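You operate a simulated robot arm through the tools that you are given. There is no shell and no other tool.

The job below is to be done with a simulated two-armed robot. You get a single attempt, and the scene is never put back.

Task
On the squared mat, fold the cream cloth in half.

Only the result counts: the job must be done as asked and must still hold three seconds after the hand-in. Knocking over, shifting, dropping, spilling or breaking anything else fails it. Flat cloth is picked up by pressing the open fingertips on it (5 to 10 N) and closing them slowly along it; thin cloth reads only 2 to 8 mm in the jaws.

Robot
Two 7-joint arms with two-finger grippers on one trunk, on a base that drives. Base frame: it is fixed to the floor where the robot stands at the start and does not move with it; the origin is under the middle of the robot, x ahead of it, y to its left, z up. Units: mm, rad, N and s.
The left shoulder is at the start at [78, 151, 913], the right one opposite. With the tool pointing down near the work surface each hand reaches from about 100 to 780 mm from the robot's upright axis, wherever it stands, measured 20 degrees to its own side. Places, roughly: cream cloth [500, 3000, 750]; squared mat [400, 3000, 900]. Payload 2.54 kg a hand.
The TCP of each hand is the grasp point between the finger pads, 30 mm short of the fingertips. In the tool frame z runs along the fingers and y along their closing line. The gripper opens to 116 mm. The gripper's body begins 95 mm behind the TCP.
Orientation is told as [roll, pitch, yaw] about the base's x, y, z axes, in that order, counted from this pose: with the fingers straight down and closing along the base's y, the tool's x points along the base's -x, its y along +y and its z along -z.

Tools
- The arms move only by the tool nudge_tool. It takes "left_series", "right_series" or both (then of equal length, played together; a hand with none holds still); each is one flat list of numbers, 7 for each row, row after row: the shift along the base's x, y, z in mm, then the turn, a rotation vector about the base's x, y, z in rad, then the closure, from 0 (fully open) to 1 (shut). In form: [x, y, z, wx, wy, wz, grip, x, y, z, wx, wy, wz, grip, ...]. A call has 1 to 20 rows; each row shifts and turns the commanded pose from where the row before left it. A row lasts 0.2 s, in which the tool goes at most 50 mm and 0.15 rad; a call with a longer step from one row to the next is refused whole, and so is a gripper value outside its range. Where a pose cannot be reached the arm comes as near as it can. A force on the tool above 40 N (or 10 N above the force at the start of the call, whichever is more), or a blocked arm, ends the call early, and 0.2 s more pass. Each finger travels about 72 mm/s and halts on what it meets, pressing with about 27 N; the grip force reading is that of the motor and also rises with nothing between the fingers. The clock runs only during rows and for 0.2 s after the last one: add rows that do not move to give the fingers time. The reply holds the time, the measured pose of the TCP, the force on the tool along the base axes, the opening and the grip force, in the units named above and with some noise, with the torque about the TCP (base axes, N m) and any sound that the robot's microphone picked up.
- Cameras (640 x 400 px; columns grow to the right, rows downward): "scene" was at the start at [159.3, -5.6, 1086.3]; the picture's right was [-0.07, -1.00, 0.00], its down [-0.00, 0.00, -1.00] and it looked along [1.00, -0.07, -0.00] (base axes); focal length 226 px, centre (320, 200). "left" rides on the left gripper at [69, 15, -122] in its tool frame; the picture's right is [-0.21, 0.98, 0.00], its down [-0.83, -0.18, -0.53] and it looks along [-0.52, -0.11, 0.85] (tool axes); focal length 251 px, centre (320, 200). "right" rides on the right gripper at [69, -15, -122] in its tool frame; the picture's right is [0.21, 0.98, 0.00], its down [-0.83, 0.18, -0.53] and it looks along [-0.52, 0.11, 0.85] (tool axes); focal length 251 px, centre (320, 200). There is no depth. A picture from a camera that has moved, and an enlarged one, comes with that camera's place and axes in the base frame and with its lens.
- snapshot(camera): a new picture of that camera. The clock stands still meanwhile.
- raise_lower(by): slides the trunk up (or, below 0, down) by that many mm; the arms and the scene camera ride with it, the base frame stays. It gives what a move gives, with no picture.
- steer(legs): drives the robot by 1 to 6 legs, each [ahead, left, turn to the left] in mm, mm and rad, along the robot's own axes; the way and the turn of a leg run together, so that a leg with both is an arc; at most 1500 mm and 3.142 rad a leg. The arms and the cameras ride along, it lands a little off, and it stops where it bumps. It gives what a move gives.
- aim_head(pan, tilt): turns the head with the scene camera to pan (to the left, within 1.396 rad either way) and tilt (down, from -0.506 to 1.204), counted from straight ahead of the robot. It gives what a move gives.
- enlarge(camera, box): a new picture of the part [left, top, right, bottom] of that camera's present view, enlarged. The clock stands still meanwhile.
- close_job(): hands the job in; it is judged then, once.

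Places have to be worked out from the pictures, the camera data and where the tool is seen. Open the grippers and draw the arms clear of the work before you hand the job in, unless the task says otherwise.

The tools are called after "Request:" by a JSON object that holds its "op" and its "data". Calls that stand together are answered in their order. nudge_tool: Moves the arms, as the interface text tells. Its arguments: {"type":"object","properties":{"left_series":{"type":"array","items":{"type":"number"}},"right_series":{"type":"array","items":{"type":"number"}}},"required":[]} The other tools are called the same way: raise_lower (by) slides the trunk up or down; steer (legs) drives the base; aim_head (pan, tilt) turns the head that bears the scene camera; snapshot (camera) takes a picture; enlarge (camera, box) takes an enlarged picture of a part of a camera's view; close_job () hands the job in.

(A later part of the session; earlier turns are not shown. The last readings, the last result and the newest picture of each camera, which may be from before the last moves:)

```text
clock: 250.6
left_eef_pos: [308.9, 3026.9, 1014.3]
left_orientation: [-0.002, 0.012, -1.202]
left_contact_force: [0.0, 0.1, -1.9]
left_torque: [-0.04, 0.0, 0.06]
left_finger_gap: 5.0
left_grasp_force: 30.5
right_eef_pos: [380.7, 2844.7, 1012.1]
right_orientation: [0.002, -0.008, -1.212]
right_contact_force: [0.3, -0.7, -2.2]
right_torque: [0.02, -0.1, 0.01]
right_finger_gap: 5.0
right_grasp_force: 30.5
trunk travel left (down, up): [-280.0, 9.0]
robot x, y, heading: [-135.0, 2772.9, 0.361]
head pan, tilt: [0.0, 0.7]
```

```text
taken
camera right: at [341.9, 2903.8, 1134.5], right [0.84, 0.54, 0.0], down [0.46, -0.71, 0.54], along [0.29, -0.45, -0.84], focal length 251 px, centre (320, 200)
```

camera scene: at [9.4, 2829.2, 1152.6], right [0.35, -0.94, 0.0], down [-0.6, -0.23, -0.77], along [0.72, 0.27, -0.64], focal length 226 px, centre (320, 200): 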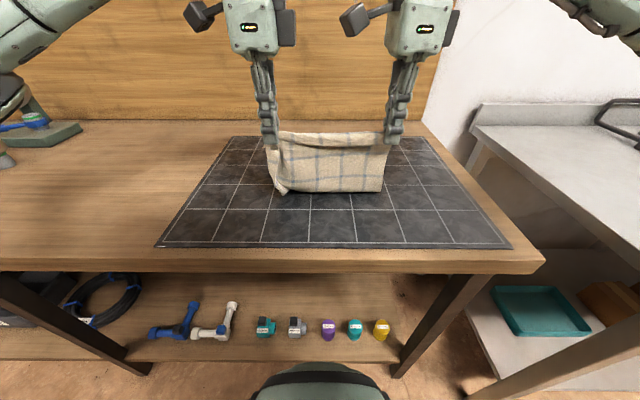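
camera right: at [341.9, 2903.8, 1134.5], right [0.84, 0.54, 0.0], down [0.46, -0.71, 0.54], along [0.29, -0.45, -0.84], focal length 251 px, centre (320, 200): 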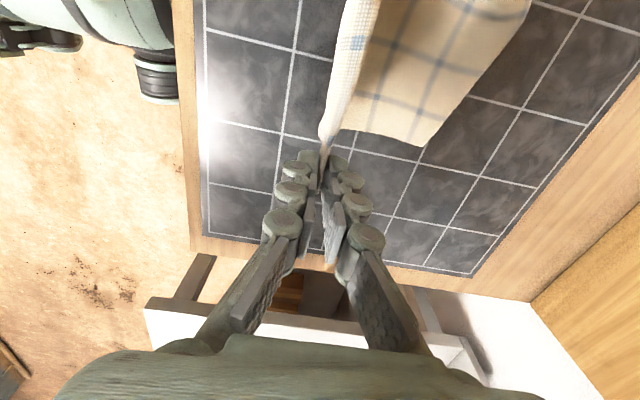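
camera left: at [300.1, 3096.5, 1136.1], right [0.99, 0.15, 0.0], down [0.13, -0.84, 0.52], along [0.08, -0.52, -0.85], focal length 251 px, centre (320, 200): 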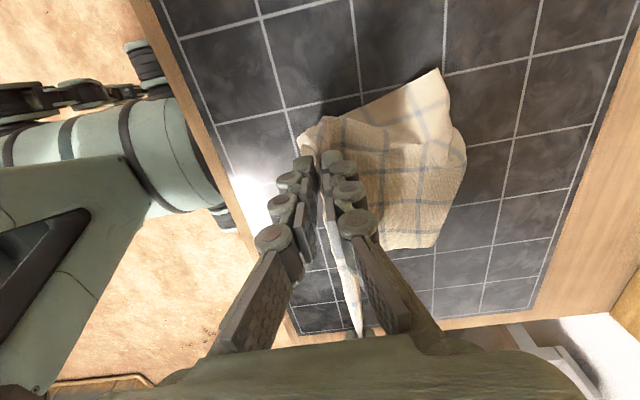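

The near half hangs neatly upright, but the far half still has soft waves (far edge near 1490–1515 instead of 1540). I go back down and pull the near edge towards me to stretch the waves out first.

Request:
{"op": "nudge_tool", "data": {"left_series": [-13.5, -6.9, -2, 0, 0, 0, 1, -13.5, -6.9, -2, 0, 0, 0, 1, -13.5, -6.9, -6.5, 0, 0, 0, 1, -13.5, -6.9, -6.5, 0, 0, 0, 1, -11.2, -5.8, -12.5, 0, 0, 0, 1, -11.2, -5.8, -12.5, 0, 0, 0, 1, -5.8, -3, -21, 0, 0, 0, 1, -5.8, -3, -21, 0, 0, 0, 1, -5, -1.9, -18, 0, 0, 0, 1, -9.4, -3.5, 0, 0, 0, 0, 1, -9.4, -3.5, 0, 0, 0, 0, 1, -9.4, -3.5, 0, 0, 0, 0, 1, 0, 0, 0, 0, 0, 0, 1], "right_series": [-13.5, -6.9, -2, 0, 0, 0, 1, -13.5, -6.9, -2, 0, 0, 0, 1, -13.5, -6.9, -6.5, 0, 0, 0, 1, -13.5, -6.9, -6.5, 0, 0, 0, 1, -11.2, -5.8, -12.5, 0, 0, 0, 1, -11.2, -5.8, -12.5, 0, 0, 0, 1, -5.8, -3, -21, 0, 0, 0, 1, -5.8, -3, -21, 0, 0, 0, 1, -5, -1.9, -18, 0, 0, 0, 1, -9.4, -3.5, 0, 0, 0, 0, 1, -9.4, -3.5, 0, 0, 0, 0, 1, -9.4, -3.5, 0, 0, 0, 0, 1, 0, 0, 0, 0, 0, 0, 1]}}

Request:
{"op": "snapshot", "data": {"camera": "scene"}}

Request:
{"op": "snapshot", "data": {"camera": "left"}}

Request:
{"op": "snapshot", "data": {"camera": "right"}}

```text
clock: 253.4
left_eef_pos: [189.8, 2969.4, 912.5]
left_orientation: [-0.001, 0.011, -1.2]
left_contact_force: [0.2, 0.5, -1.9]
left_torque: [0.03, -0.01, 0.0]
left_finger_gap: 4.3
left_grasp_force: 28.5
right_eef_pos: [259.2, 2788.4, 910.9]
right_orientation: [0.002, -0.007, -1.216]
right_contact_force: [-0.4, 0.1, -1.8]
right_torque: [0.01, 0.01, 0.0]
right_finger_gap: 5.0
right_grasp_force: 30.2
trunk travel left (down, up): [-280.0, 9.0]
robot x, y, heading: [-128.9, 2774.6, 0.362]
head pan, tilt: [0.0, 0.7]
```

```text
taken
camera scene: at [9.6, 2829.4, 1152.6], right [0.35, -0.94, 0.0], down [-0.6, -0.23, -0.77], along [0.72, 0.27, -0.64], focal length 226 px, centre (320, 200)
```

scene: 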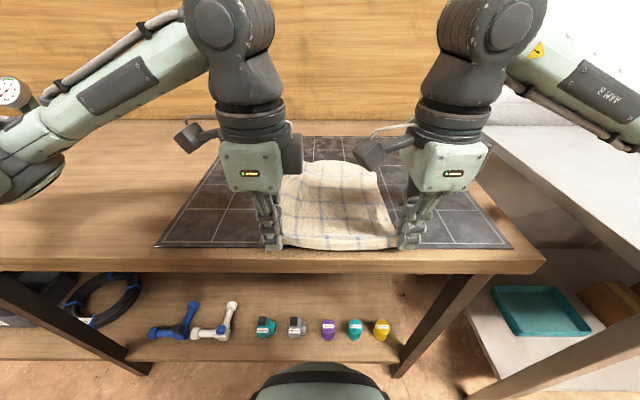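

```text
taken
camera left: at [179.4, 3037.8, 1034.0], right [0.99, 0.15, -0.01], down [0.13, -0.84, 0.52], along [0.08, -0.52, -0.85], focal length 251 px, centre (320, 200)
```

left: 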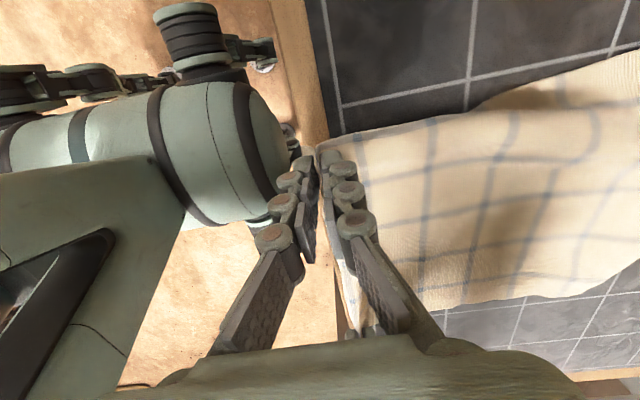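

```text
taken
camera right: at [220.9, 2847.8, 1032.5], right [0.84, 0.54, 0.0], down [0.46, -0.71, 0.54], along [0.29, -0.45, -0.84], focal length 251 px, centre (320, 200)
```

right: 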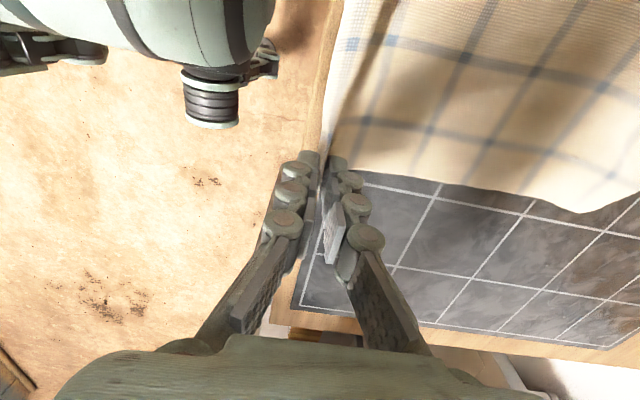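

The cloth slid along as one piece; the middle is straight but the far corners stay short. I lift the whole cloth to hang freely again with these better grips, and will lay it down once more before folding.

Request:
{"op": "nudge_tool", "data": {"left_series": [10, 3.8, 40, 0, 0, 0, 1, 15, 5.7, 40, 0, 0, 0, 1, 22.2, 8.4, 40, 0, 0, 0, 1, 22.2, 8.4, 40, 0, 0, 0, 1, 22.2, 8.4, 40, 0, 0, 0, 1, 22.2, 8.4, 40, 0, 0, 0, 1, 22.2, 8.4, 40, 0, 0, 0, 1, 22.2, 8.4, 30, 0, 0, 0, 1, 22.2, 8.4, 0, 0, 0, 0, 1, 0, 0, 0, 0, 0, 0, 1, 0, 0, 0, 0, 0, 0, 1, 0, 0, 0, 0, 0, 0, 1], "right_series": [10, 3.8, 40, 0, 0, 0, 1, 15, 5.7, 40, 0, 0, 0, 1, 22.2, 8.4, 40, 0, 0, 0, 1, 22.2, 8.4, 40, 0, 0, 0, 1, 22.2, 8.4, 40, 0, 0, 0, 1, 22.2, 8.4, 40, 0, 0, 0, 1, 22.2, 8.4, 40, 0, 0, 0, 1, 22.2, 8.4, 30, 0, 0, 0, 1, 22.2, 8.4, 0, 0, 0, 0, 1, 0, 0, 0, 0, 0, 0, 1, 0, 0, 0, 0, 0, 0, 1, 0, 0, 0, 0, 0, 0, 1]}}

Request:
{"op": "aim_head", "data": {"pan": 0.0, "tilt": 0.4}}

Request:
{"op": "snapshot", "data": {"camera": "scene"}}

Request:
{"op": "snapshot", "data": {"camera": "left"}}

```text
clock: 256.0
left_eef_pos: [370.5, 3040.1, 1222.0]
left_orientation: [-0.001, 0.013, -1.201]
left_contact_force: [-1.4, -0.3, 0.7]
left_torque: [0.11, -0.22, -0.02]
left_finger_gap: 2.7
left_grasp_force: 29.9
right_eef_pos: [440.2, 2856.2, 1221.8]
right_orientation: [0.0, -0.007, -1.212]
right_contact_force: [-0.1, -0.7, -1.3]
right_torque: [0.04, -0.01, 0.02]
right_finger_gap: 2.7
right_grasp_force: 24.3
trunk travel left (down, up): [-280.0, 9.0]
robot x, y, heading: [-133.0, 2773.1, 0.361]
head pan, tilt: [0.0, 0.7]
```

```text
clock: 256.8
left_eef_pos: [370.1, 3038.7, 1221.6]
left_orientation: [-0.001, 0.012, -1.201]
left_contact_force: [-2.2, -0.9, 0.2]
left_torque: [0.1, -0.22, -0.03]
left_finger_gap: 3.2
left_grasp_force: 31.6
right_eef_pos: [440.7, 2856.3, 1221.0]
right_orientation: [0.002, -0.007, -1.215]
right_contact_force: [0.4, 0.5, -0.8]
right_torque: [0.01, -0.02, 0.0]
right_finger_gap: 2.6
right_grasp_force: 24.7
trunk travel left (down, up): [-280.0, 9.0]
robot x, y, heading: [-135.8, 2772.9, 0.362]
head pan, tilt: [0.0, 0.4]
```

```text
taken
camera scene: at [16.8, 2832.1, 1179.4], right [0.35, -0.94, 0.0], down [-0.36, -0.14, -0.92], along [0.86, 0.33, -0.39], focal length 226 px, centre (320, 200)
```

scene: 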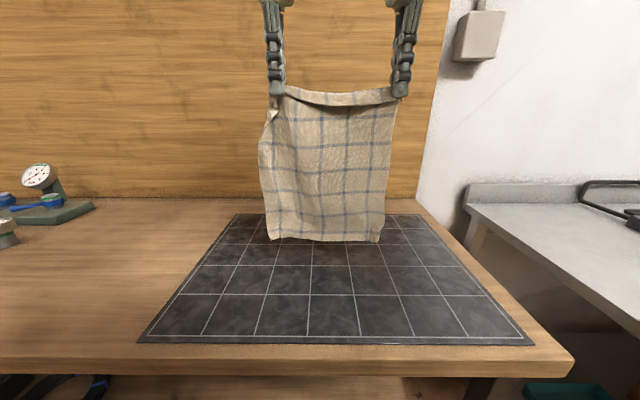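

```text
taken
camera left: at [360.6, 3107.6, 1343.8], right [0.99, 0.15, 0.0], down [0.13, -0.84, 0.52], along [0.08, -0.52, -0.85], focal length 251 px, centre (320, 200)
```

left: 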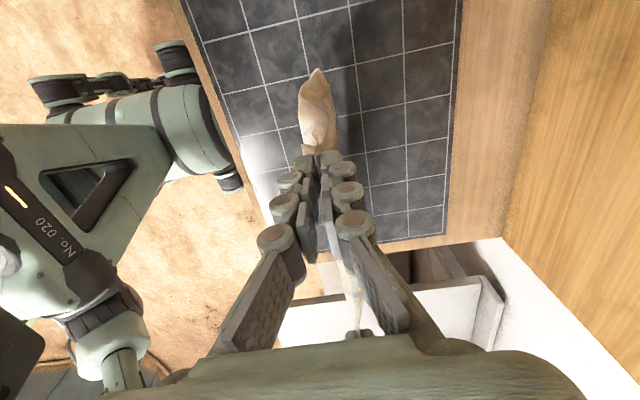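

Now it hangs perfectly straight with an even hem, and these grips give no lean. So I can fold it from the hang: hem set down near me and trailing, lower half laid forward, then the top half brought back over it. First I carry it back towards me.

Request:
{"op": "nudge_tool", "data": {"left_series": [-18, -6.8, 0, 0, 0, 0, 1, -18, -6.8, 0, 0, 0, 0, 1, -18, -6.8, 0, 0, 0, 0, 1, -18, -6.8, 0, 0, 0, 0, 1, -18, -6.8, 0, 0, 0, 0, 1, -18, -6.8, 0, 0, 0, 0, 1, -18, -6.8, 0, 0, 0, 0, 1, -14, -5.3, 0, 0, 0, 0, 1, 0, 0, -15, 0, 0, 0, 1, 0, 0, -15, 0, 0, 0, 1, 0, 0, -10, 0, 0, 0, 1, 0, 0, 0, 0, 0, 0, 1, 0, 0, 0, 0, 0, 0, 1, 0, 0, 0, 0, 0, 0, 1], "right_series": [-18, -6.8, 0, 0, 0, 0, 1, -18, -6.8, 0, 0, 0, 0, 1, -18, -6.8, 0, 0, 0, 0, 1, -18, -6.8, 0, 0, 0, 0, 1, -18, -6.8, 0, 0, 0, 0, 1, -18, -6.8, 0, 0, 0, 0, 1, -18, -6.8, 0, 0, 0, 0, 1, -14, -5.3, 0, 0, 0, 0, 1, 0, 0, -15, 0, 0, 0, 1, 0, 0, -15, 0, 0, 0, 1, 0, 0, -10, 0, 0, 0, 1, 0, 0, 0, 0, 0, 0, 1, 0, 0, 0, 0, 0, 0, 1, 0, 0, 0, 0, 0, 0, 1]}}

Request:
{"op": "snapshot", "data": {"camera": "scene"}}

Request:
{"op": "snapshot", "data": {"camera": "left"}}

Request:
{"op": "snapshot", "data": {"camera": "right"}}

```text
clock: 259.8
left_eef_pos: [230.6, 2984.1, 1180.7]
left_orientation: [-0.004, 0.013, -1.201]
left_contact_force: [-1.0, -1.0, 2.4]
left_torque: [-0.01, 0.0, 0.01]
left_finger_gap: 2.7
left_grasp_force: 29.7
right_eef_pos: [301.2, 2803.0, 1180.2]
right_orientation: [0.003, -0.006, -1.215]
right_contact_force: [-0.3, -0.2, -2.3]
right_torque: [-0.03, -0.04, 0.01]
right_finger_gap: 4.3
right_grasp_force: 33.9
trunk travel left (down, up): [-280.0, 9.0]
robot x, y, heading: [-133.2, 2773.7, 0.358]
head pan, tilt: [0.0, 0.4]
```

```text
taken
camera scene: at [16.9, 2832.1, 1179.4], right [0.35, -0.94, 0.0], down [-0.36, -0.14, -0.92], along [0.86, 0.33, -0.39], focal length 226 px, centre (320, 200)
```

scene: 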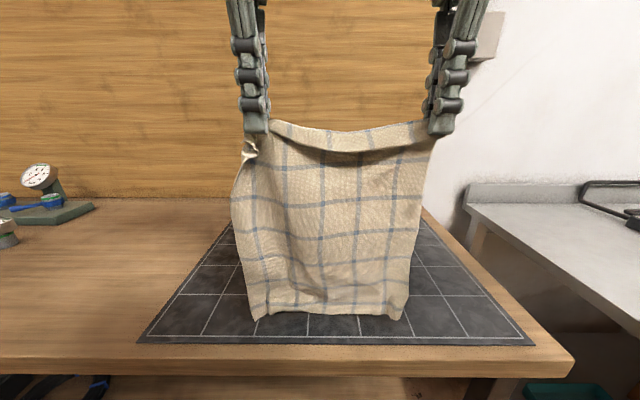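

```text
taken
camera left: at [220.4, 3052.9, 1303.0], right [0.99, 0.15, 0.0], down [0.13, -0.84, 0.52], along [0.08, -0.52, -0.85], focal length 251 px, centre (320, 200)
```

left: 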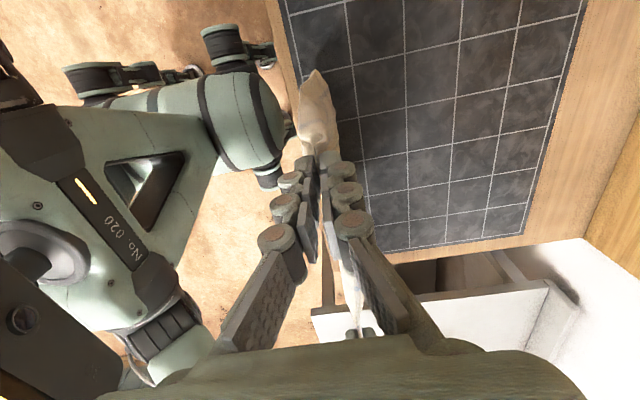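

```text
taken
camera right: at [261.8, 2862.7, 1301.8], right [0.84, 0.54, 0.0], down [0.46, -0.71, 0.54], along [0.29, -0.45, -0.84], focal length 251 px, centre (320, 200)
```

right: 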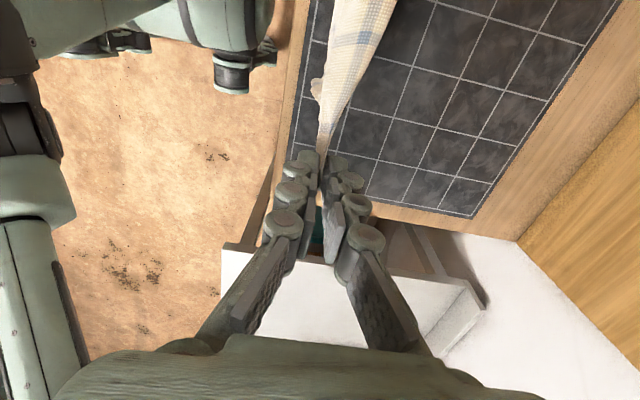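

The hem hangs right at the mat, about 1275. I lower slightly while moving forward so the hem starts trailing towards me.

Request:
{"op": "nudge_tool", "data": {"left_series": [9.4, 3.5, -8, 0, 0, 0, 1, 9.4, 3.5, -8, 0, 0, 0, 1, 9.4, 3.5, -6, 0, 0, 0, 1, 9.4, 3.5, 0, 0, 0, 0, 1, 9.4, 3.5, 0, 0, 0, 0, 1, 9.4, 3.5, 0, 0, 0, 0, 1, 0, 0, 0, 0, 0, 0, 1], "right_series": [9.4, 3.5, -8, 0, 0, 0, 1, 9.4, 3.5, -8, 0, 0, 0, 1, 9.4, 3.5, -6, 0, 0, 0, 1, 9.4, 3.5, 0, 0, 0, 0, 1, 9.4, 3.5, 0, 0, 0, 0, 1, 9.4, 3.5, 0, 0, 0, 0, 1, 0, 0, 0, 0, 0, 0, 1]}}

Request:
{"op": "enlarge", "data": {"camera": "scene", "box": [200, 120, 460, 350]}}

Request:
{"op": "snapshot", "data": {"camera": "left"}}

Request:
{"op": "snapshot", "data": {"camera": "right"}}

```text
clock: 261.4
left_eef_pos: [285.8, 3006.0, 1158.6]
left_orientation: [0.0, 0.011, -1.2]
left_contact_force: [-1.5, -0.1, -0.2]
left_torque: [0.01, -0.01, 0.0]
left_finger_gap: 3.4
left_grasp_force: 24.2
right_eef_pos: [356.2, 2823.6, 1158.3]
right_orientation: [0.002, -0.007, -1.214]
right_contact_force: [0.1, 0.4, -2.6]
right_torque: [0.03, -0.01, -0.02]
right_finger_gap: 4.4
right_grasp_force: 33.7
trunk travel left (down, up): [-280.0, 9.0]
robot x, y, heading: [-135.0, 2774.4, 0.365]
head pan, tilt: [0.0, 0.4]
```

```text
1.74 times, centred on (330, 235) of scene
camera zoom: at [16.9, 2832.1, 1179.4], right [0.35, -0.94, 0.0], down [-0.36, -0.14, -0.92], along [0.86, 0.33, -0.39], focal length 392 px, centre (303, 139)
```

zoom: 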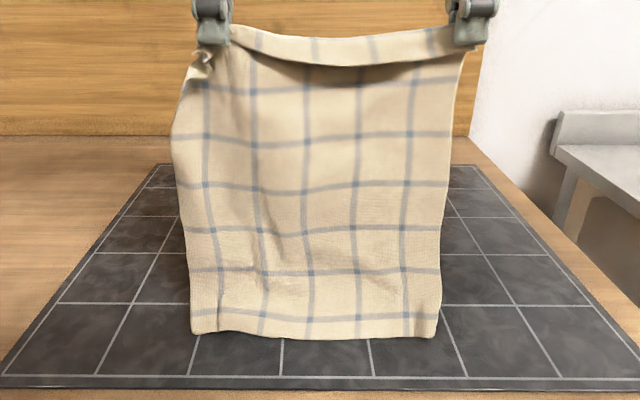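

```text
taken
camera left: at [276.7, 3075.4, 1280.1], right [0.99, 0.15, 0.0], down [0.13, -0.84, 0.52], along [0.08, -0.52, -0.85], focal length 251 px, centre (320, 200)
```

left: 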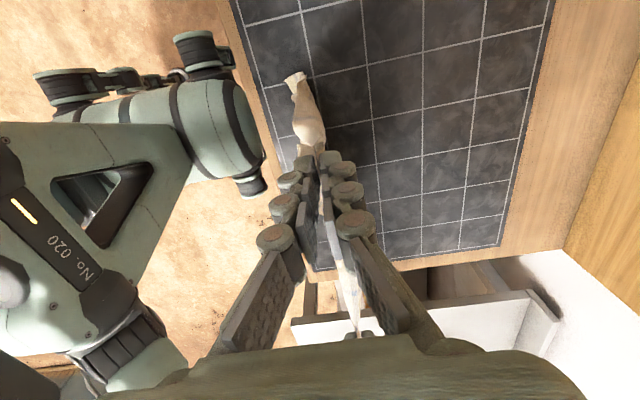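

```text
taken
camera right: at [317.4, 2882.8, 1280.4], right [0.84, 0.54, 0.0], down [0.46, -0.71, 0.54], along [0.29, -0.45, -0.84], focal length 251 px, centre (320, 200)
```

right: 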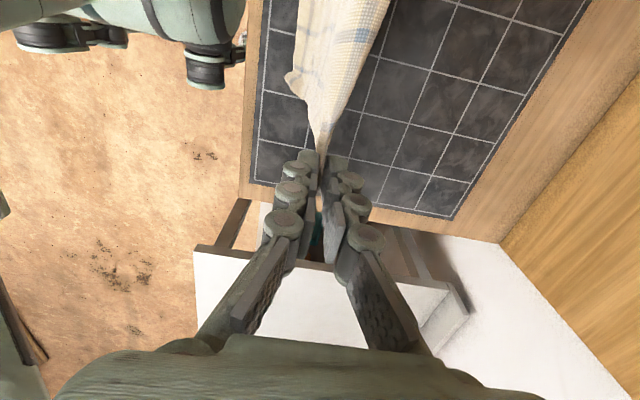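

The hem trails towards me evenly, at about 1285. I now lay the lower half forward along a 45° path until the hands are over the middle line.

Request:
{"op": "nudge_tool", "data": {"left_series": [5.6, 2.1, -18, 0, 0, 0, 1, 7.5, 2.8, -20, 0, 0, 0, 1, 15.9, 6, -17, 0, 0, 0, 1, 15.9, 6, -17, 0, 0, 0, 1, 15.9, 6, -17, 0, 0, 0, 1, 15.9, 6, -17, 0, 0, 0, 1, 0, 0, 0, 0, 0, 0, 1], "right_series": [5.6, 2.1, -18, 0, 0, 0, 1, 7.5, 2.8, -20, 0, 0, 0, 1, 15.9, 6, -17, 0, 0, 0, 1, 15.9, 6, -17, 0, 0, 0, 1, 15.9, 6, -17, 0, 0, 0, 1, 15.9, 6, -17, 0, 0, 0, 1, 0, 0, 0, 0, 0, 0, 1]}}

Request:
{"op": "snapshot", "data": {"camera": "scene"}}

Request:
{"op": "snapshot", "data": {"camera": "left"}}

Request:
{"op": "snapshot", "data": {"camera": "right"}}

```text
clock: 263.0
left_eef_pos: [363.5, 3034.7, 1054.0]
left_orientation: [-0.003, 0.012, -1.2]
left_contact_force: [-0.2, 0.7, -0.8]
left_torque: [0.02, -0.03, 0.01]
left_finger_gap: 4.5
left_grasp_force: 26.4
right_eef_pos: [432.8, 2853.5, 1052.1]
right_orientation: [0.004, -0.007, -1.214]
right_contact_force: [-0.4, -0.6, -1.6]
right_torque: [0.05, -0.04, -0.02]
right_finger_gap: 4.3
right_grasp_force: 33.5
trunk travel left (down, up): [-280.0, 9.0]
robot x, y, heading: [-129.8, 2775.6, 0.366]
head pan, tilt: [0.0, 0.4]
```

```text
taken
camera scene: at [16.6, 2832.0, 1179.5], right [0.35, -0.94, 0.0], down [-0.36, -0.14, -0.92], along [0.86, 0.33, -0.39], focal length 226 px, centre (320, 200)
```

scene: 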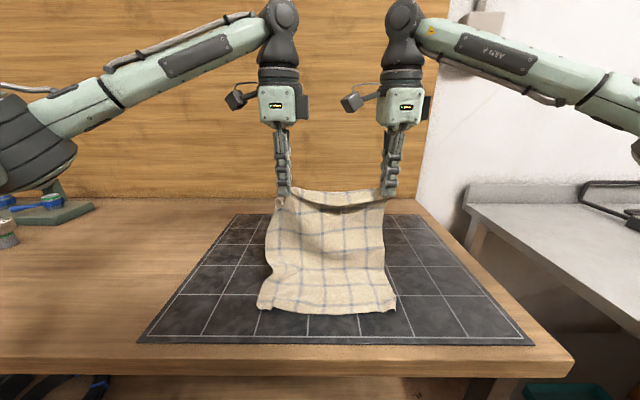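

```text
taken
camera left: at [354.1, 3103.1, 1176.3], right [0.99, 0.15, 0.0], down [0.13, -0.84, 0.52], along [0.08, -0.52, -0.85], focal length 251 px, centre (320, 200)
```

left: 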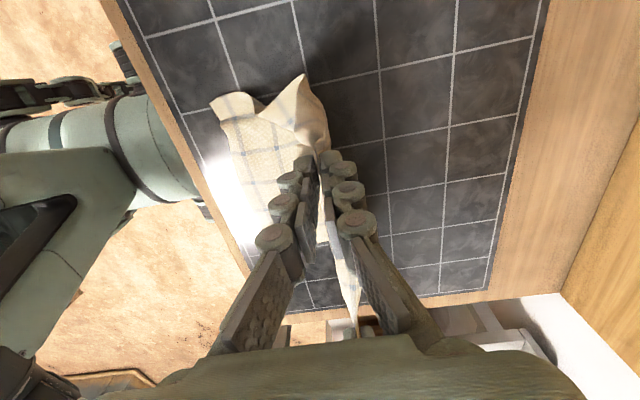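

```text
taken
camera right: at [393.6, 2913.1, 1173.9], right [0.84, 0.54, 0.0], down [0.46, -0.71, 0.54], along [0.29, -0.45, -0.84], focal length 251 px, centre (320, 200)
```

right: 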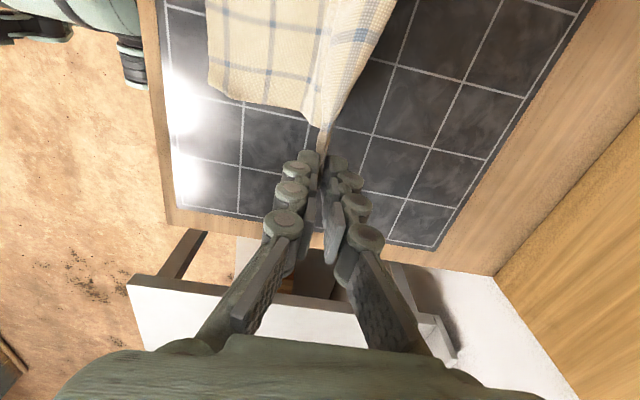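

The lower half is going down cleanly, hem at about 1289. I continue to the middle line.

Request:
{"op": "nudge_tool", "data": {"left_series": [11.2, 4.2, -15, 0, 0, 0, 1, 11.2, 4.2, -15, 0, 0, 0, 1, 11.2, 4.2, -15, 0, 0, 0, 1, 0, 0, 0, 0, 0, 0, 1], "right_series": [11.2, 4.2, -15, 0, 0, 0, 1, 11.2, 4.2, -15, 0, 0, 0, 1, 11.2, 4.2, -15, 0, 0, 0, 1, 0, 0, 0, 0, 0, 0, 1]}}

Request:
{"op": "enlarge", "data": {"camera": "scene", "box": [220, 150, 440, 330]}}

Request:
{"op": "snapshot", "data": {"camera": "left"}}

Request:
{"op": "snapshot", "data": {"camera": "right"}}

```text
clock: 264.0
left_eef_pos: [396.1, 3048.9, 1010.3]
left_orientation: [-0.001, 0.013, -1.202]
left_contact_force: [-1.1, 0.0, -1.8]
left_torque: [0.0, 0.07, -0.04]
left_finger_gap: 2.3
left_grasp_force: 24.1
right_eef_pos: [466.9, 2866.8, 1007.9]
right_orientation: [0.002, -0.007, -1.214]
right_contact_force: [0.9, 0.9, 1.7]
right_torque: [0.09, -0.18, 0.03]
right_finger_gap: 0.4
right_grasp_force: 21.9
trunk travel left (down, up): [-280.0, 9.0]
robot x, y, heading: [-134.0, 2775.7, 0.359]
head pan, tilt: [0.0, 0.4]
```

```text
2.22 times, centred on (330, 240) of scene
camera zoom: at [16.6, 2832.0, 1179.5], right [0.35, -0.94, 0.0], down [-0.36, -0.14, -0.92], along [0.86, 0.33, -0.39], focal length 501 px, centre (298, 111)
```

zoom: 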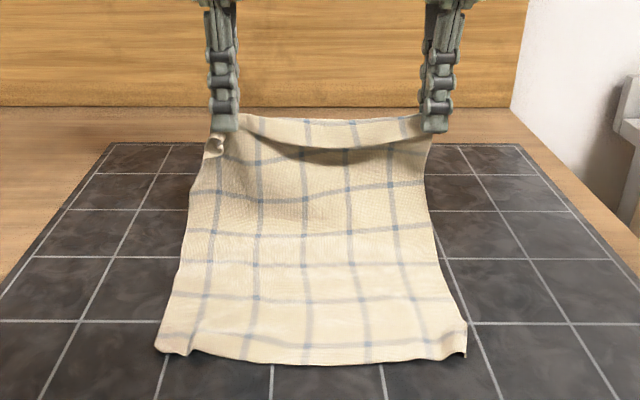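

```text
taken
camera left: at [387.4, 3117.2, 1131.6], right [0.99, 0.15, 0.0], down [0.13, -0.84, 0.52], along [0.08, -0.52, -0.85], focal length 251 px, centre (320, 200)
```

left: 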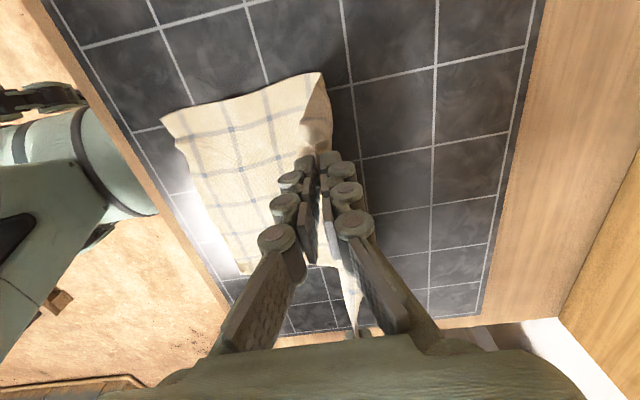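

```text
taken
camera right: at [427.2, 2925.1, 1129.6], right [0.84, 0.54, 0.0], down [0.46, -0.71, 0.54], along [0.29, -0.45, -0.84], focal length 251 px, centre (320, 200)
```

right: 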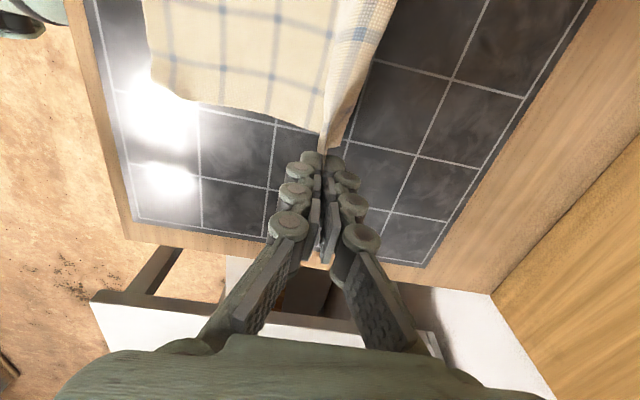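

The lower half lies flat, hem even at about 1286, hands at 1448. Now I bring the top half back over towards me along an arc about the crease.

Request:
{"op": "nudge_tool", "data": {"left_series": [-13.7, -3.2, -3, 0, 0, 0, 1, -13.7, -3.2, -3, 0, 0, 0, 1, -12.2, -2.9, -5, 0, 0, 0, 1, -12.2, -2.9, -5, 0, 0, 0, 1, -11.3, -2.6, -8, 0, 0, 0, 1, -11.3, -2.6, -8, 0, 0, 0, 1, -8.8, -2.1, -10, 0, 0, 0, 1, -8.8, -2.1, -10, 0, 0, 0, 1, 0, 0, 0, 0, 0, 0, 1], "right_series": [-13.7, -3.2, -3, 0, 0, 0, 1, -13.7, -3.2, -3, 0, 0, 0, 1, -12.2, -2.9, -5, 0, 0, 0, 1, -12.2, -2.9, -5, 0, 0, 0, 1, -11.3, -2.6, -8, 0, 0, 0, 1, -11.3, -2.6, -8, 0, 0, 0, 1, -8.8, -2.1, -10, 0, 0, 0, 1, -8.8, -2.1, -10, 0, 0, 0, 1, 0, 0, 0, 0, 0, 0, 1]}}

Request:
{"op": "enlarge", "data": {"camera": "scene", "box": [220, 150, 440, 330]}}

Request:
{"op": "snapshot", "data": {"camera": "left"}}

Request:
{"op": "snapshot", "data": {"camera": "right"}}

```text
clock: 266.0
left_eef_pos: [304.6, 3026.2, 956.1]
left_orientation: [-0.003, 0.012, -1.202]
left_contact_force: [-0.4, 0.8, 0.7]
left_torque: [0.02, 0.0, -0.01]
left_finger_gap: 3.6
left_grasp_force: 24.6
right_eef_pos: [374.3, 2844.9, 956.6]
right_orientation: [0.001, -0.007, -1.215]
right_contact_force: [-1.0, 0.1, -1.6]
right_torque: [0.0, 0.01, -0.03]
right_finger_gap: 5.1
right_grasp_force: 32.7
trunk travel left (down, up): [-280.0, 9.0]
robot x, y, heading: [-135.2, 2777.6, 0.361]
head pan, tilt: [0.0, 0.4]
```

```text
2.22 times, centred on (330, 240) of scene
camera zoom: at [16.9, 2832.1, 1179.4], right [0.35, -0.94, 0.0], down [-0.36, -0.14, -0.92], along [0.86, 0.33, -0.39], focal length 501 px, centre (298, 111)
```

zoom: 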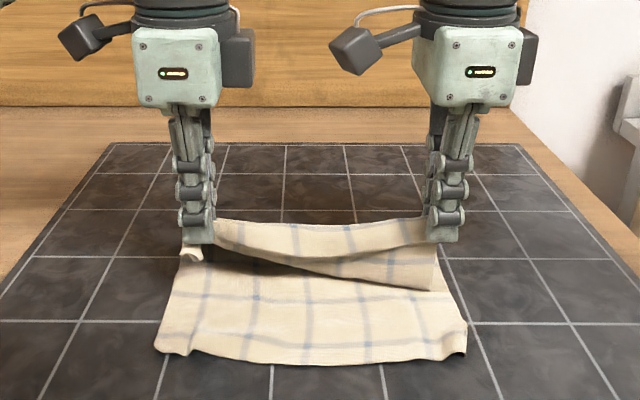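

```text
taken
camera left: at [294.7, 3094.6, 1077.3], right [0.99, 0.15, 0.0], down [0.13, -0.84, 0.52], along [0.08, -0.52, -0.85], focal length 251 px, centre (320, 200)
```

left: 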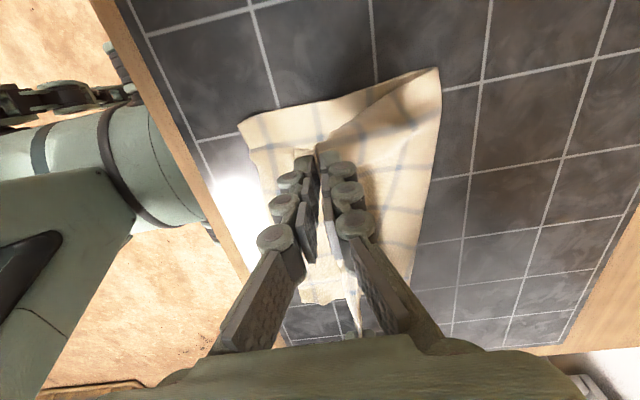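

```text
taken
camera right: at [336.4, 2903.6, 1077.9], right [0.84, 0.54, 0.0], down [0.46, -0.71, 0.54], along [0.29, -0.45, -0.84], focal length 251 px, centre (320, 200)
```

right: 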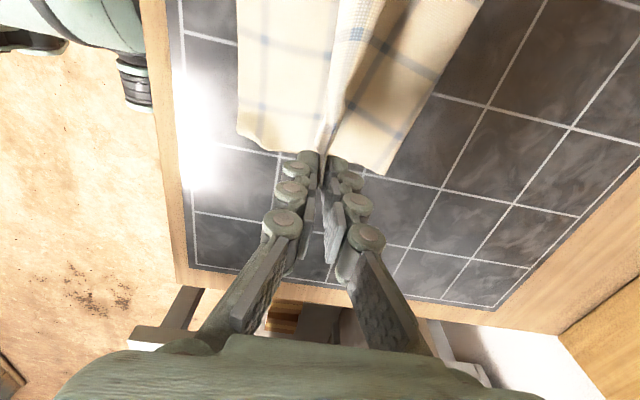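

The fold forms well, but the crease is skewed: about 1452 at the left, 1418 at the right. I go back up over the middle, lay the right side about 16 mm further forward, and check.

Request:
{"op": "nudge_tool", "data": {"left_series": [8.8, 2.1, 10, 0, 0, 0, 1, 8.8, 2.1, 10, 0, 0, 0, 1, 11.3, 2.6, 8, 0, 0, 0, 1, 11.3, 2.6, 8, 0, 0, 0, 1, 12.2, 2.9, 5, 0, 0, 0, 1, 12.2, 2.9, 5, 0, 0, 0, 1, 13.7, 3.2, 3, 0, 0, 0, 1, 13.7, 3.2, 3, 0, 0, 0, 1, 2.8, 1.1, 1, 0, 0, 0, 1, 0, 0, 0, 0, 0, 0, 1, 0, 0, 0, 0, 0, 0, 1], "right_series": [8.8, 2.1, 10, 0, 0, 0, 1, 8.8, 2.1, 10, 0, 0, 0, 1, 11.3, 2.6, 8, 0, 0, 0, 1, 11.3, 2.6, 8, 0, 0, 0, 1, 12.2, 2.9, 5, 0, 0, 0, 1, 12.2, 2.9, 5, 0, 0, 0, 1, 13.7, 3.2, 3, 0, 0, 0, 1, 13.7, 3.2, 3, 0, 0, 0, 1, 9.4, 3.5, 1, 0, 0, 0, 1, 7, 2.6, 0, 0, 0, 0, 1, 0, 0, 0, 0, 0, 0, 1]}}

Request:
{"op": "snapshot", "data": {"camera": "scene"}}

Request:
{"op": "snapshot", "data": {"camera": "left"}}

Request:
{"op": "snapshot", "data": {"camera": "right"}}

```text
clock: 268.4
left_eef_pos: [398.6, 3048.5, 1008.7]
left_orientation: [-0.001, 0.013, -1.203]
left_contact_force: [-0.1, -0.2, -0.3]
left_torque: [0.01, -0.01, 0.02]
left_finger_gap: 4.8
left_grasp_force: 28.3
right_eef_pos: [482.3, 2871.2, 1008.0]
right_orientation: [0.0, -0.008, -1.212]
right_contact_force: [1.8, -0.3, 3.6]
right_torque: [0.06, -0.2, -0.02]
right_finger_gap: 1.0
right_grasp_force: 22.7
trunk travel left (down, up): [-280.0, 9.0]
robot x, y, heading: [-134.9, 2774.9, 0.362]
head pan, tilt: [0.0, 0.4]
```

```text
taken
camera scene: at [16.8, 2832.1, 1179.4], right [0.35, -0.94, 0.0], down [-0.36, -0.14, -0.92], along [0.86, 0.33, -0.39], focal length 226 px, centre (320, 200)
```

scene: 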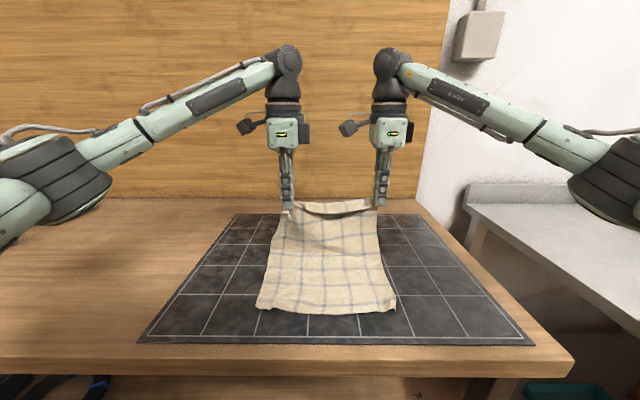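

```text
taken
camera left: at [389.5, 3117.2, 1130.6], right [0.99, 0.15, 0.0], down [0.13, -0.84, 0.52], along [0.08, -0.52, -0.85], focal length 251 px, centre (320, 200)
```

left: 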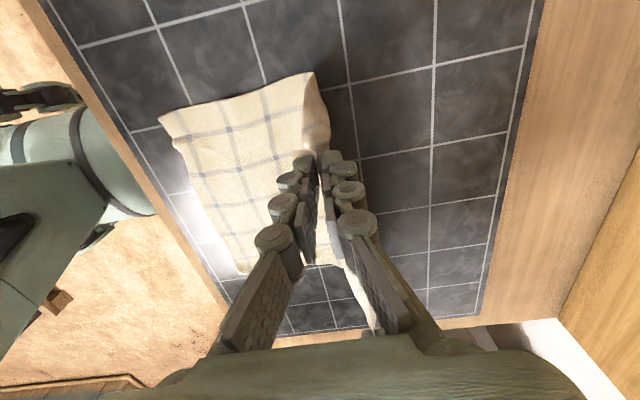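

```text
taken
camera right: at [444.0, 2930.3, 1130.5], right [0.84, 0.54, 0.0], down [0.46, -0.71, 0.54], along [0.29, -0.45, -0.84], focal length 251 px, centre (320, 200)
```

right: 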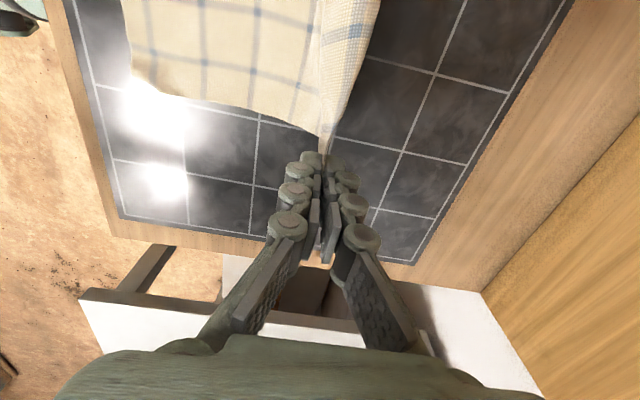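

The right grip holds a bit more cloth, so its side is taut rather than slack. I lower the right hand about 22 mm and back 14 mm so the lower layer lies down up to the middle line there too.

Request:
{"op": "nudge_tool", "data": {"left_series": [0, 0, -4, 0, 0, 0, 1, 0, 0, -2, 0, 0, 0, 1, 0, 0, 0, 0, 0, 0, 1, 0, 0, 0, 0, 0, 0, 1], "right_series": [-4.7, -1.8, -11, 0, 0, 0, 1, -8.4, -3.2, -11, 0, 0, 0, 1, 0, 0, 0, 0, 0, 0, 1, 0, 0, 0, 0, 0, 0, 1]}}

Request:
{"op": "enlarge", "data": {"camera": "scene", "box": [220, 150, 440, 330]}}

Request:
{"op": "snapshot", "data": {"camera": "right"}}

```text
clock: 269.4
left_eef_pos: [398.5, 3049.1, 1003.0]
left_orientation: [-0.002, 0.013, -1.202]
left_contact_force: [-1.0, -0.6, -0.8]
left_torque: [-0.01, 0.02, -0.02]
left_finger_gap: 3.8
left_grasp_force: 24.8
right_eef_pos: [470.5, 2866.5, 987.5]
right_orientation: [0.003, -0.008, -1.215]
right_contact_force: [0.0, 0.3, -0.7]
right_torque: [0.09, -0.16, 0.01]
right_finger_gap: 0.9
right_grasp_force: 22.6
trunk travel left (down, up): [-280.0, 9.0]
robot x, y, heading: [-134.7, 2772.0, 0.364]
head pan, tilt: [0.0, 0.4]
```

```text
2.22 times, centred on (330, 240) of scene
camera zoom: at [16.9, 2832.1, 1179.4], right [0.35, -0.94, 0.0], down [-0.36, -0.14, -0.92], along [0.86, 0.33, -0.39], focal length 501 px, centre (298, 111)
```

zoom: 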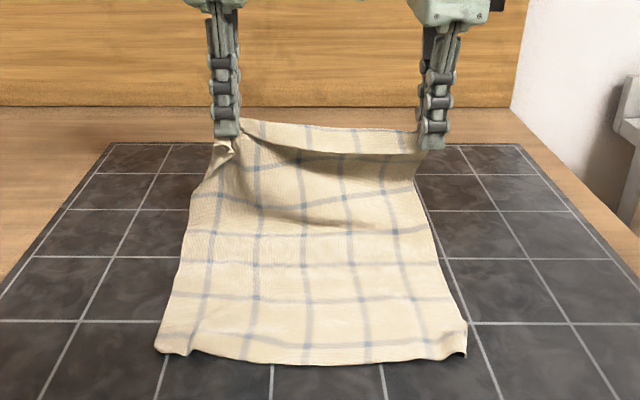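

```text
taken
camera right: at [431.6, 2925.9, 1108.9], right [0.84, 0.54, 0.0], down [0.46, -0.71, 0.54], along [0.29, -0.45, -0.84], focal length 251 px, centre (320, 200)
```

right: 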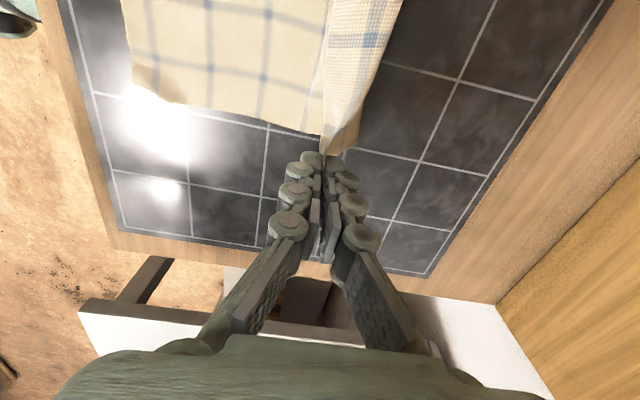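

The stripes show the fold line lies on the fourth cross stripe, which is now flat at 1444 on both sides. I bring the top over again, with a shorter arc on the right to match its shorter free length.

Request:
{"op": "nudge_tool", "data": {"left_series": [-13.8, -3.2, -1.5, 0, 0, 0, 1, -13.7, -3.3, -1.5, 0, 0, 0, 1, -12.8, -3, -4.5, 0, 0, 0, 1, -12.7, -3, -4.5, 0, 0, 0, 1, -11.3, -2.6, -8, 0, 0, 0, 1, -11.3, -2.7, -8, 0, 0, 0, 1, -8.9, -2.1, -10.5, 0, 0, 0, 1, -8.8, -2.1, -10.5, 0, 0, 0, 1, 0, 0, 0, 0, 0, 0, 1], "right_series": [-12.8, -3, 0, 0, 0, 0, 1, -12.7, -3, 0, 0, 0, 0, 1, -11.3, -2.6, -4, 0, 0, 0, 1, -11.3, -2.7, -4, 0, 0, 0, 1, -9.8, -2.3, -7, 0, 0, 0, 1, -9.8, -2.3, -7, 0, 0, 0, 1, -7.9, -1.9, -9, 0, 0, 0, 1, -7.8, -1.8, -9, 0, 0, 0, 1, 0, 0, 0, 0, 0, 0, 1]}}

Request:
{"op": "enlarge", "data": {"camera": "scene", "box": [220, 150, 440, 330]}}

Request:
{"op": "snapshot", "data": {"camera": "left"}}

Request:
{"op": "snapshot", "data": {"camera": "right"}}

```text
clock: 271.4
left_eef_pos: [305.9, 3027.1, 954.4]
left_orientation: [-0.001, 0.011, -1.2]
left_contact_force: [0.9, 1.2, -2.0]
left_torque: [0.03, -0.03, -0.04]
left_finger_gap: 3.5
left_grasp_force: 32.1
right_eef_pos: [385.9, 2847.4, 946.6]
right_orientation: [0.001, -0.007, -1.215]
right_contact_force: [0.4, 0.1, 1.0]
right_torque: [0.06, -0.19, 0.03]
right_finger_gap: 1.0
right_grasp_force: 22.6
trunk travel left (down, up): [-280.0, 9.0]
robot x, y, heading: [-135.2, 2773.0, 0.36]
head pan, tilt: [0.0, 0.4]
```

```text
2.22 times, centred on (330, 240) of scene
camera zoom: at [16.8, 2832.1, 1179.4], right [0.35, -0.94, 0.0], down [-0.36, -0.14, -0.92], along [0.86, 0.33, -0.39], focal length 501 px, centre (298, 111)
```

zoom: 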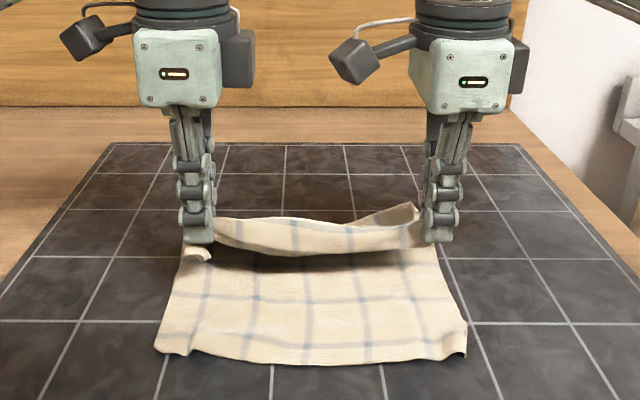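

```text
taken
camera left: at [297.2, 3095.8, 1076.2], right [0.99, 0.15, 0.0], down [0.13, -0.84, 0.52], along [0.08, -0.52, -0.85], focal length 251 px, centre (320, 200)
```

left: 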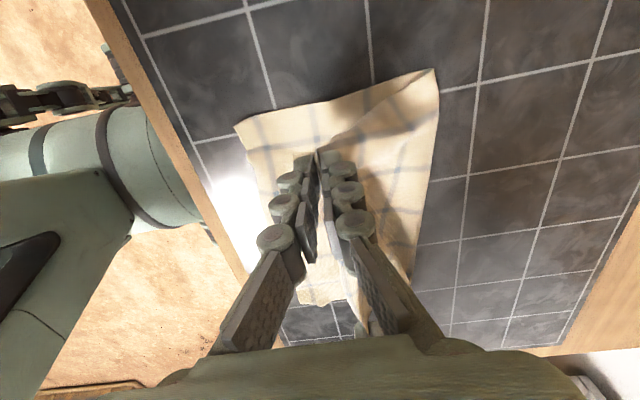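

```text
taken
camera right: at [347.0, 2906.8, 1067.0], right [0.84, 0.54, 0.0], down [0.46, -0.71, 0.54], along [0.29, -0.45, -0.84], focal length 251 px, centre (320, 200)
```

right: 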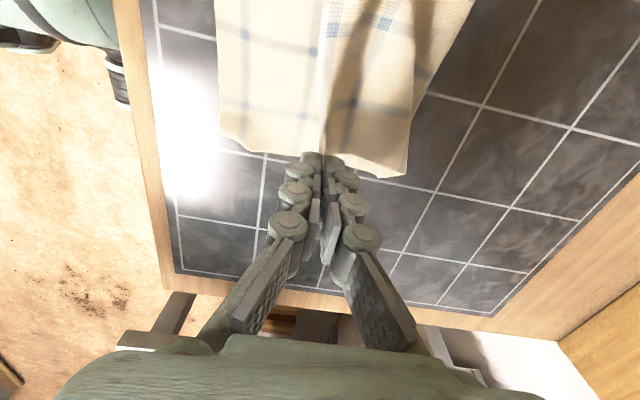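

The crease now runs true: about 1452 left and 1446 right, both 159–160 from the hem. I bring the top edge on down.

Request:
{"op": "nudge_tool", "data": {"left_series": [-5.4, -1.3, -11, 0, 0, 0, 1, -5.4, -1.2, -11, 0, 0, 0, 1, -2.5, -0.6, -10, 0, 0, 0, 1, -2.4, -0.6, -10, 0, 0, 0, 1, 0, 0, 0, 0, 0, 0, 1], "right_series": [-4.9, -1.2, -10, 0, 0, 0, 1, -4.9, -1.1, -10, 0, 0, 0, 1, -2, -0.5, -8, 0, 0, 0, 1, -1.9, -0.4, -8, 0, 0, 0, 1, 0, 0, 0, 0, 0, 0, 1]}}

Request:
{"op": "enlarge", "data": {"camera": "scene", "box": [220, 180, 440, 330]}}

Request:
{"op": "snapshot", "data": {"camera": "left"}}

Request:
{"op": "snapshot", "data": {"camera": "right"}}

```text
clock: 272.6
left_eef_pos: [290.4, 3023.8, 911.9]
left_orientation: [-0.002, 0.011, -1.2]
left_contact_force: [-2.4, -1.1, -0.8]
left_torque: [0.03, -0.01, 0.0]
left_finger_gap: 2.3
left_grasp_force: 22.2
right_eef_pos: [371.4, 2842.5, 910.3]
right_orientation: [0.002, -0.006, -1.216]
right_contact_force: [0.4, 0.0, 0.9]
right_torque: [0.08, -0.16, 0.02]
right_finger_gap: 0.9
right_grasp_force: 22.5
trunk travel left (down, up): [-280.0, 9.0]
robot x, y, heading: [-136.8, 2774.9, 0.367]
head pan, tilt: [0.0, 0.4]
```

```text
2.67 times, centred on (330, 255) of scene
camera zoom: at [16.8, 2832.1, 1179.5], right [0.35, -0.94, 0.0], down [-0.36, -0.14, -0.92], along [0.86, 0.33, -0.39], focal length 602 px, centre (293, 53)
```

zoom: 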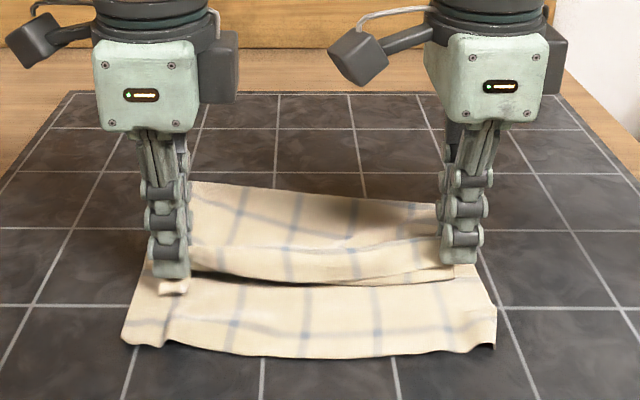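

```text
taken
camera left: at [281.1, 3092.1, 1033.9], right [0.99, 0.15, 0.0], down [0.13, -0.84, 0.52], along [0.08, -0.52, -0.85], focal length 251 px, centre (320, 200)
```

left: 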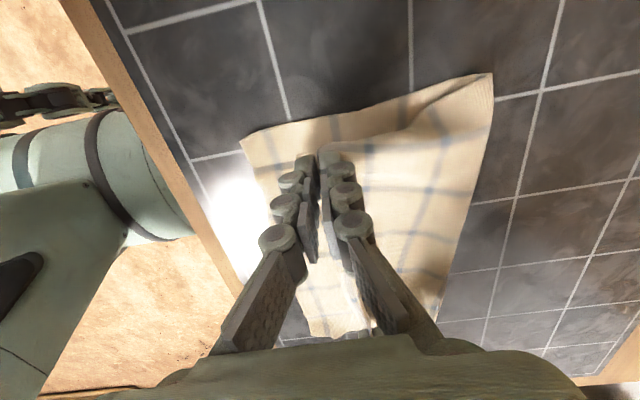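

```text
taken
camera right: at [333.9, 2903.6, 1032.6], right [0.84, 0.54, 0.0], down [0.46, -0.71, 0.54], along [0.29, -0.45, -0.84], focal length 251 px, centre (320, 200)
```

right: 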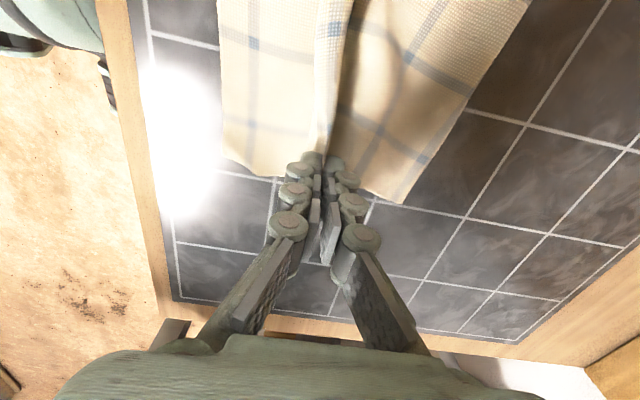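

The fold has come down well: crease about 1450, hem 1287, with the held edge strip hanging just short of the hem. I lower to a light press before spreading the pinches towards me.

Request:
{"op": "nudge_tool", "data": {"left_series": [0, 0, -7, 0, 0, 0, 1, 0, 0, -6, 0, 0, 0, 1, 0, 0, 0, 0, 0, 0, 1], "right_series": [0, 0, -6, 0, 0, 0, 1, 0, 0, -6, 0, 0, 0, 1, 0, 0, 0, 0, 0, 0, 1]}}

Request:
{"op": "nudge_tool", "data": {"left_series": [0, 0, -2, 0, 0, 0, 1, 0, 0, 0, 0, 0, 0, 1], "right_series": [0, 0, -2, 0, 0, 0, 1, 0, 0, 0, 0, 0, 0, 1]}}

```text
clock: 273.4
left_eef_pos: [291.0, 3022.9, 899.4]
left_orientation: [-0.001, 0.013, -1.2]
left_contact_force: [1.1, -0.1, 5.4]
left_torque: [0.04, -0.02, -0.01]
left_finger_gap: 3.3
left_grasp_force: 31.6
right_eef_pos: [371.9, 2843.4, 898.7]
right_orientation: [0.002, -0.006, -1.214]
right_contact_force: [0.2, -0.1, 2.9]
right_torque: [0.04, -0.23, 0.02]
right_finger_gap: 0.8
right_grasp_force: 22.5
trunk travel left (down, up): [-280.0, 9.0]
robot x, y, heading: [-135.0, 2771.7, 0.364]
head pan, tilt: [0.0, 0.4]
```

```text
clock: 274.0
left_eef_pos: [290.1, 3023.0, 896.7]
left_orientation: [-0.001, 0.012, -1.201]
left_contact_force: [-1.0, -0.1, 6.9]
left_torque: [-0.01, 0.11, 0.01]
left_finger_gap: 1.7
left_grasp_force: 23.3
right_eef_pos: [372.7, 2844.6, 895.8]
right_orientation: [0.001, -0.007, -1.213]
right_contact_force: [0.8, -0.2, 2.6]
right_torque: [0.06, -0.04, 0.02]
right_finger_gap: 0.6
right_grasp_force: 22.7
trunk travel left (down, up): [-280.0, 9.0]
robot x, y, heading: [-135.6, 2770.6, 0.363]
head pan, tilt: [0.0, 0.4]
```

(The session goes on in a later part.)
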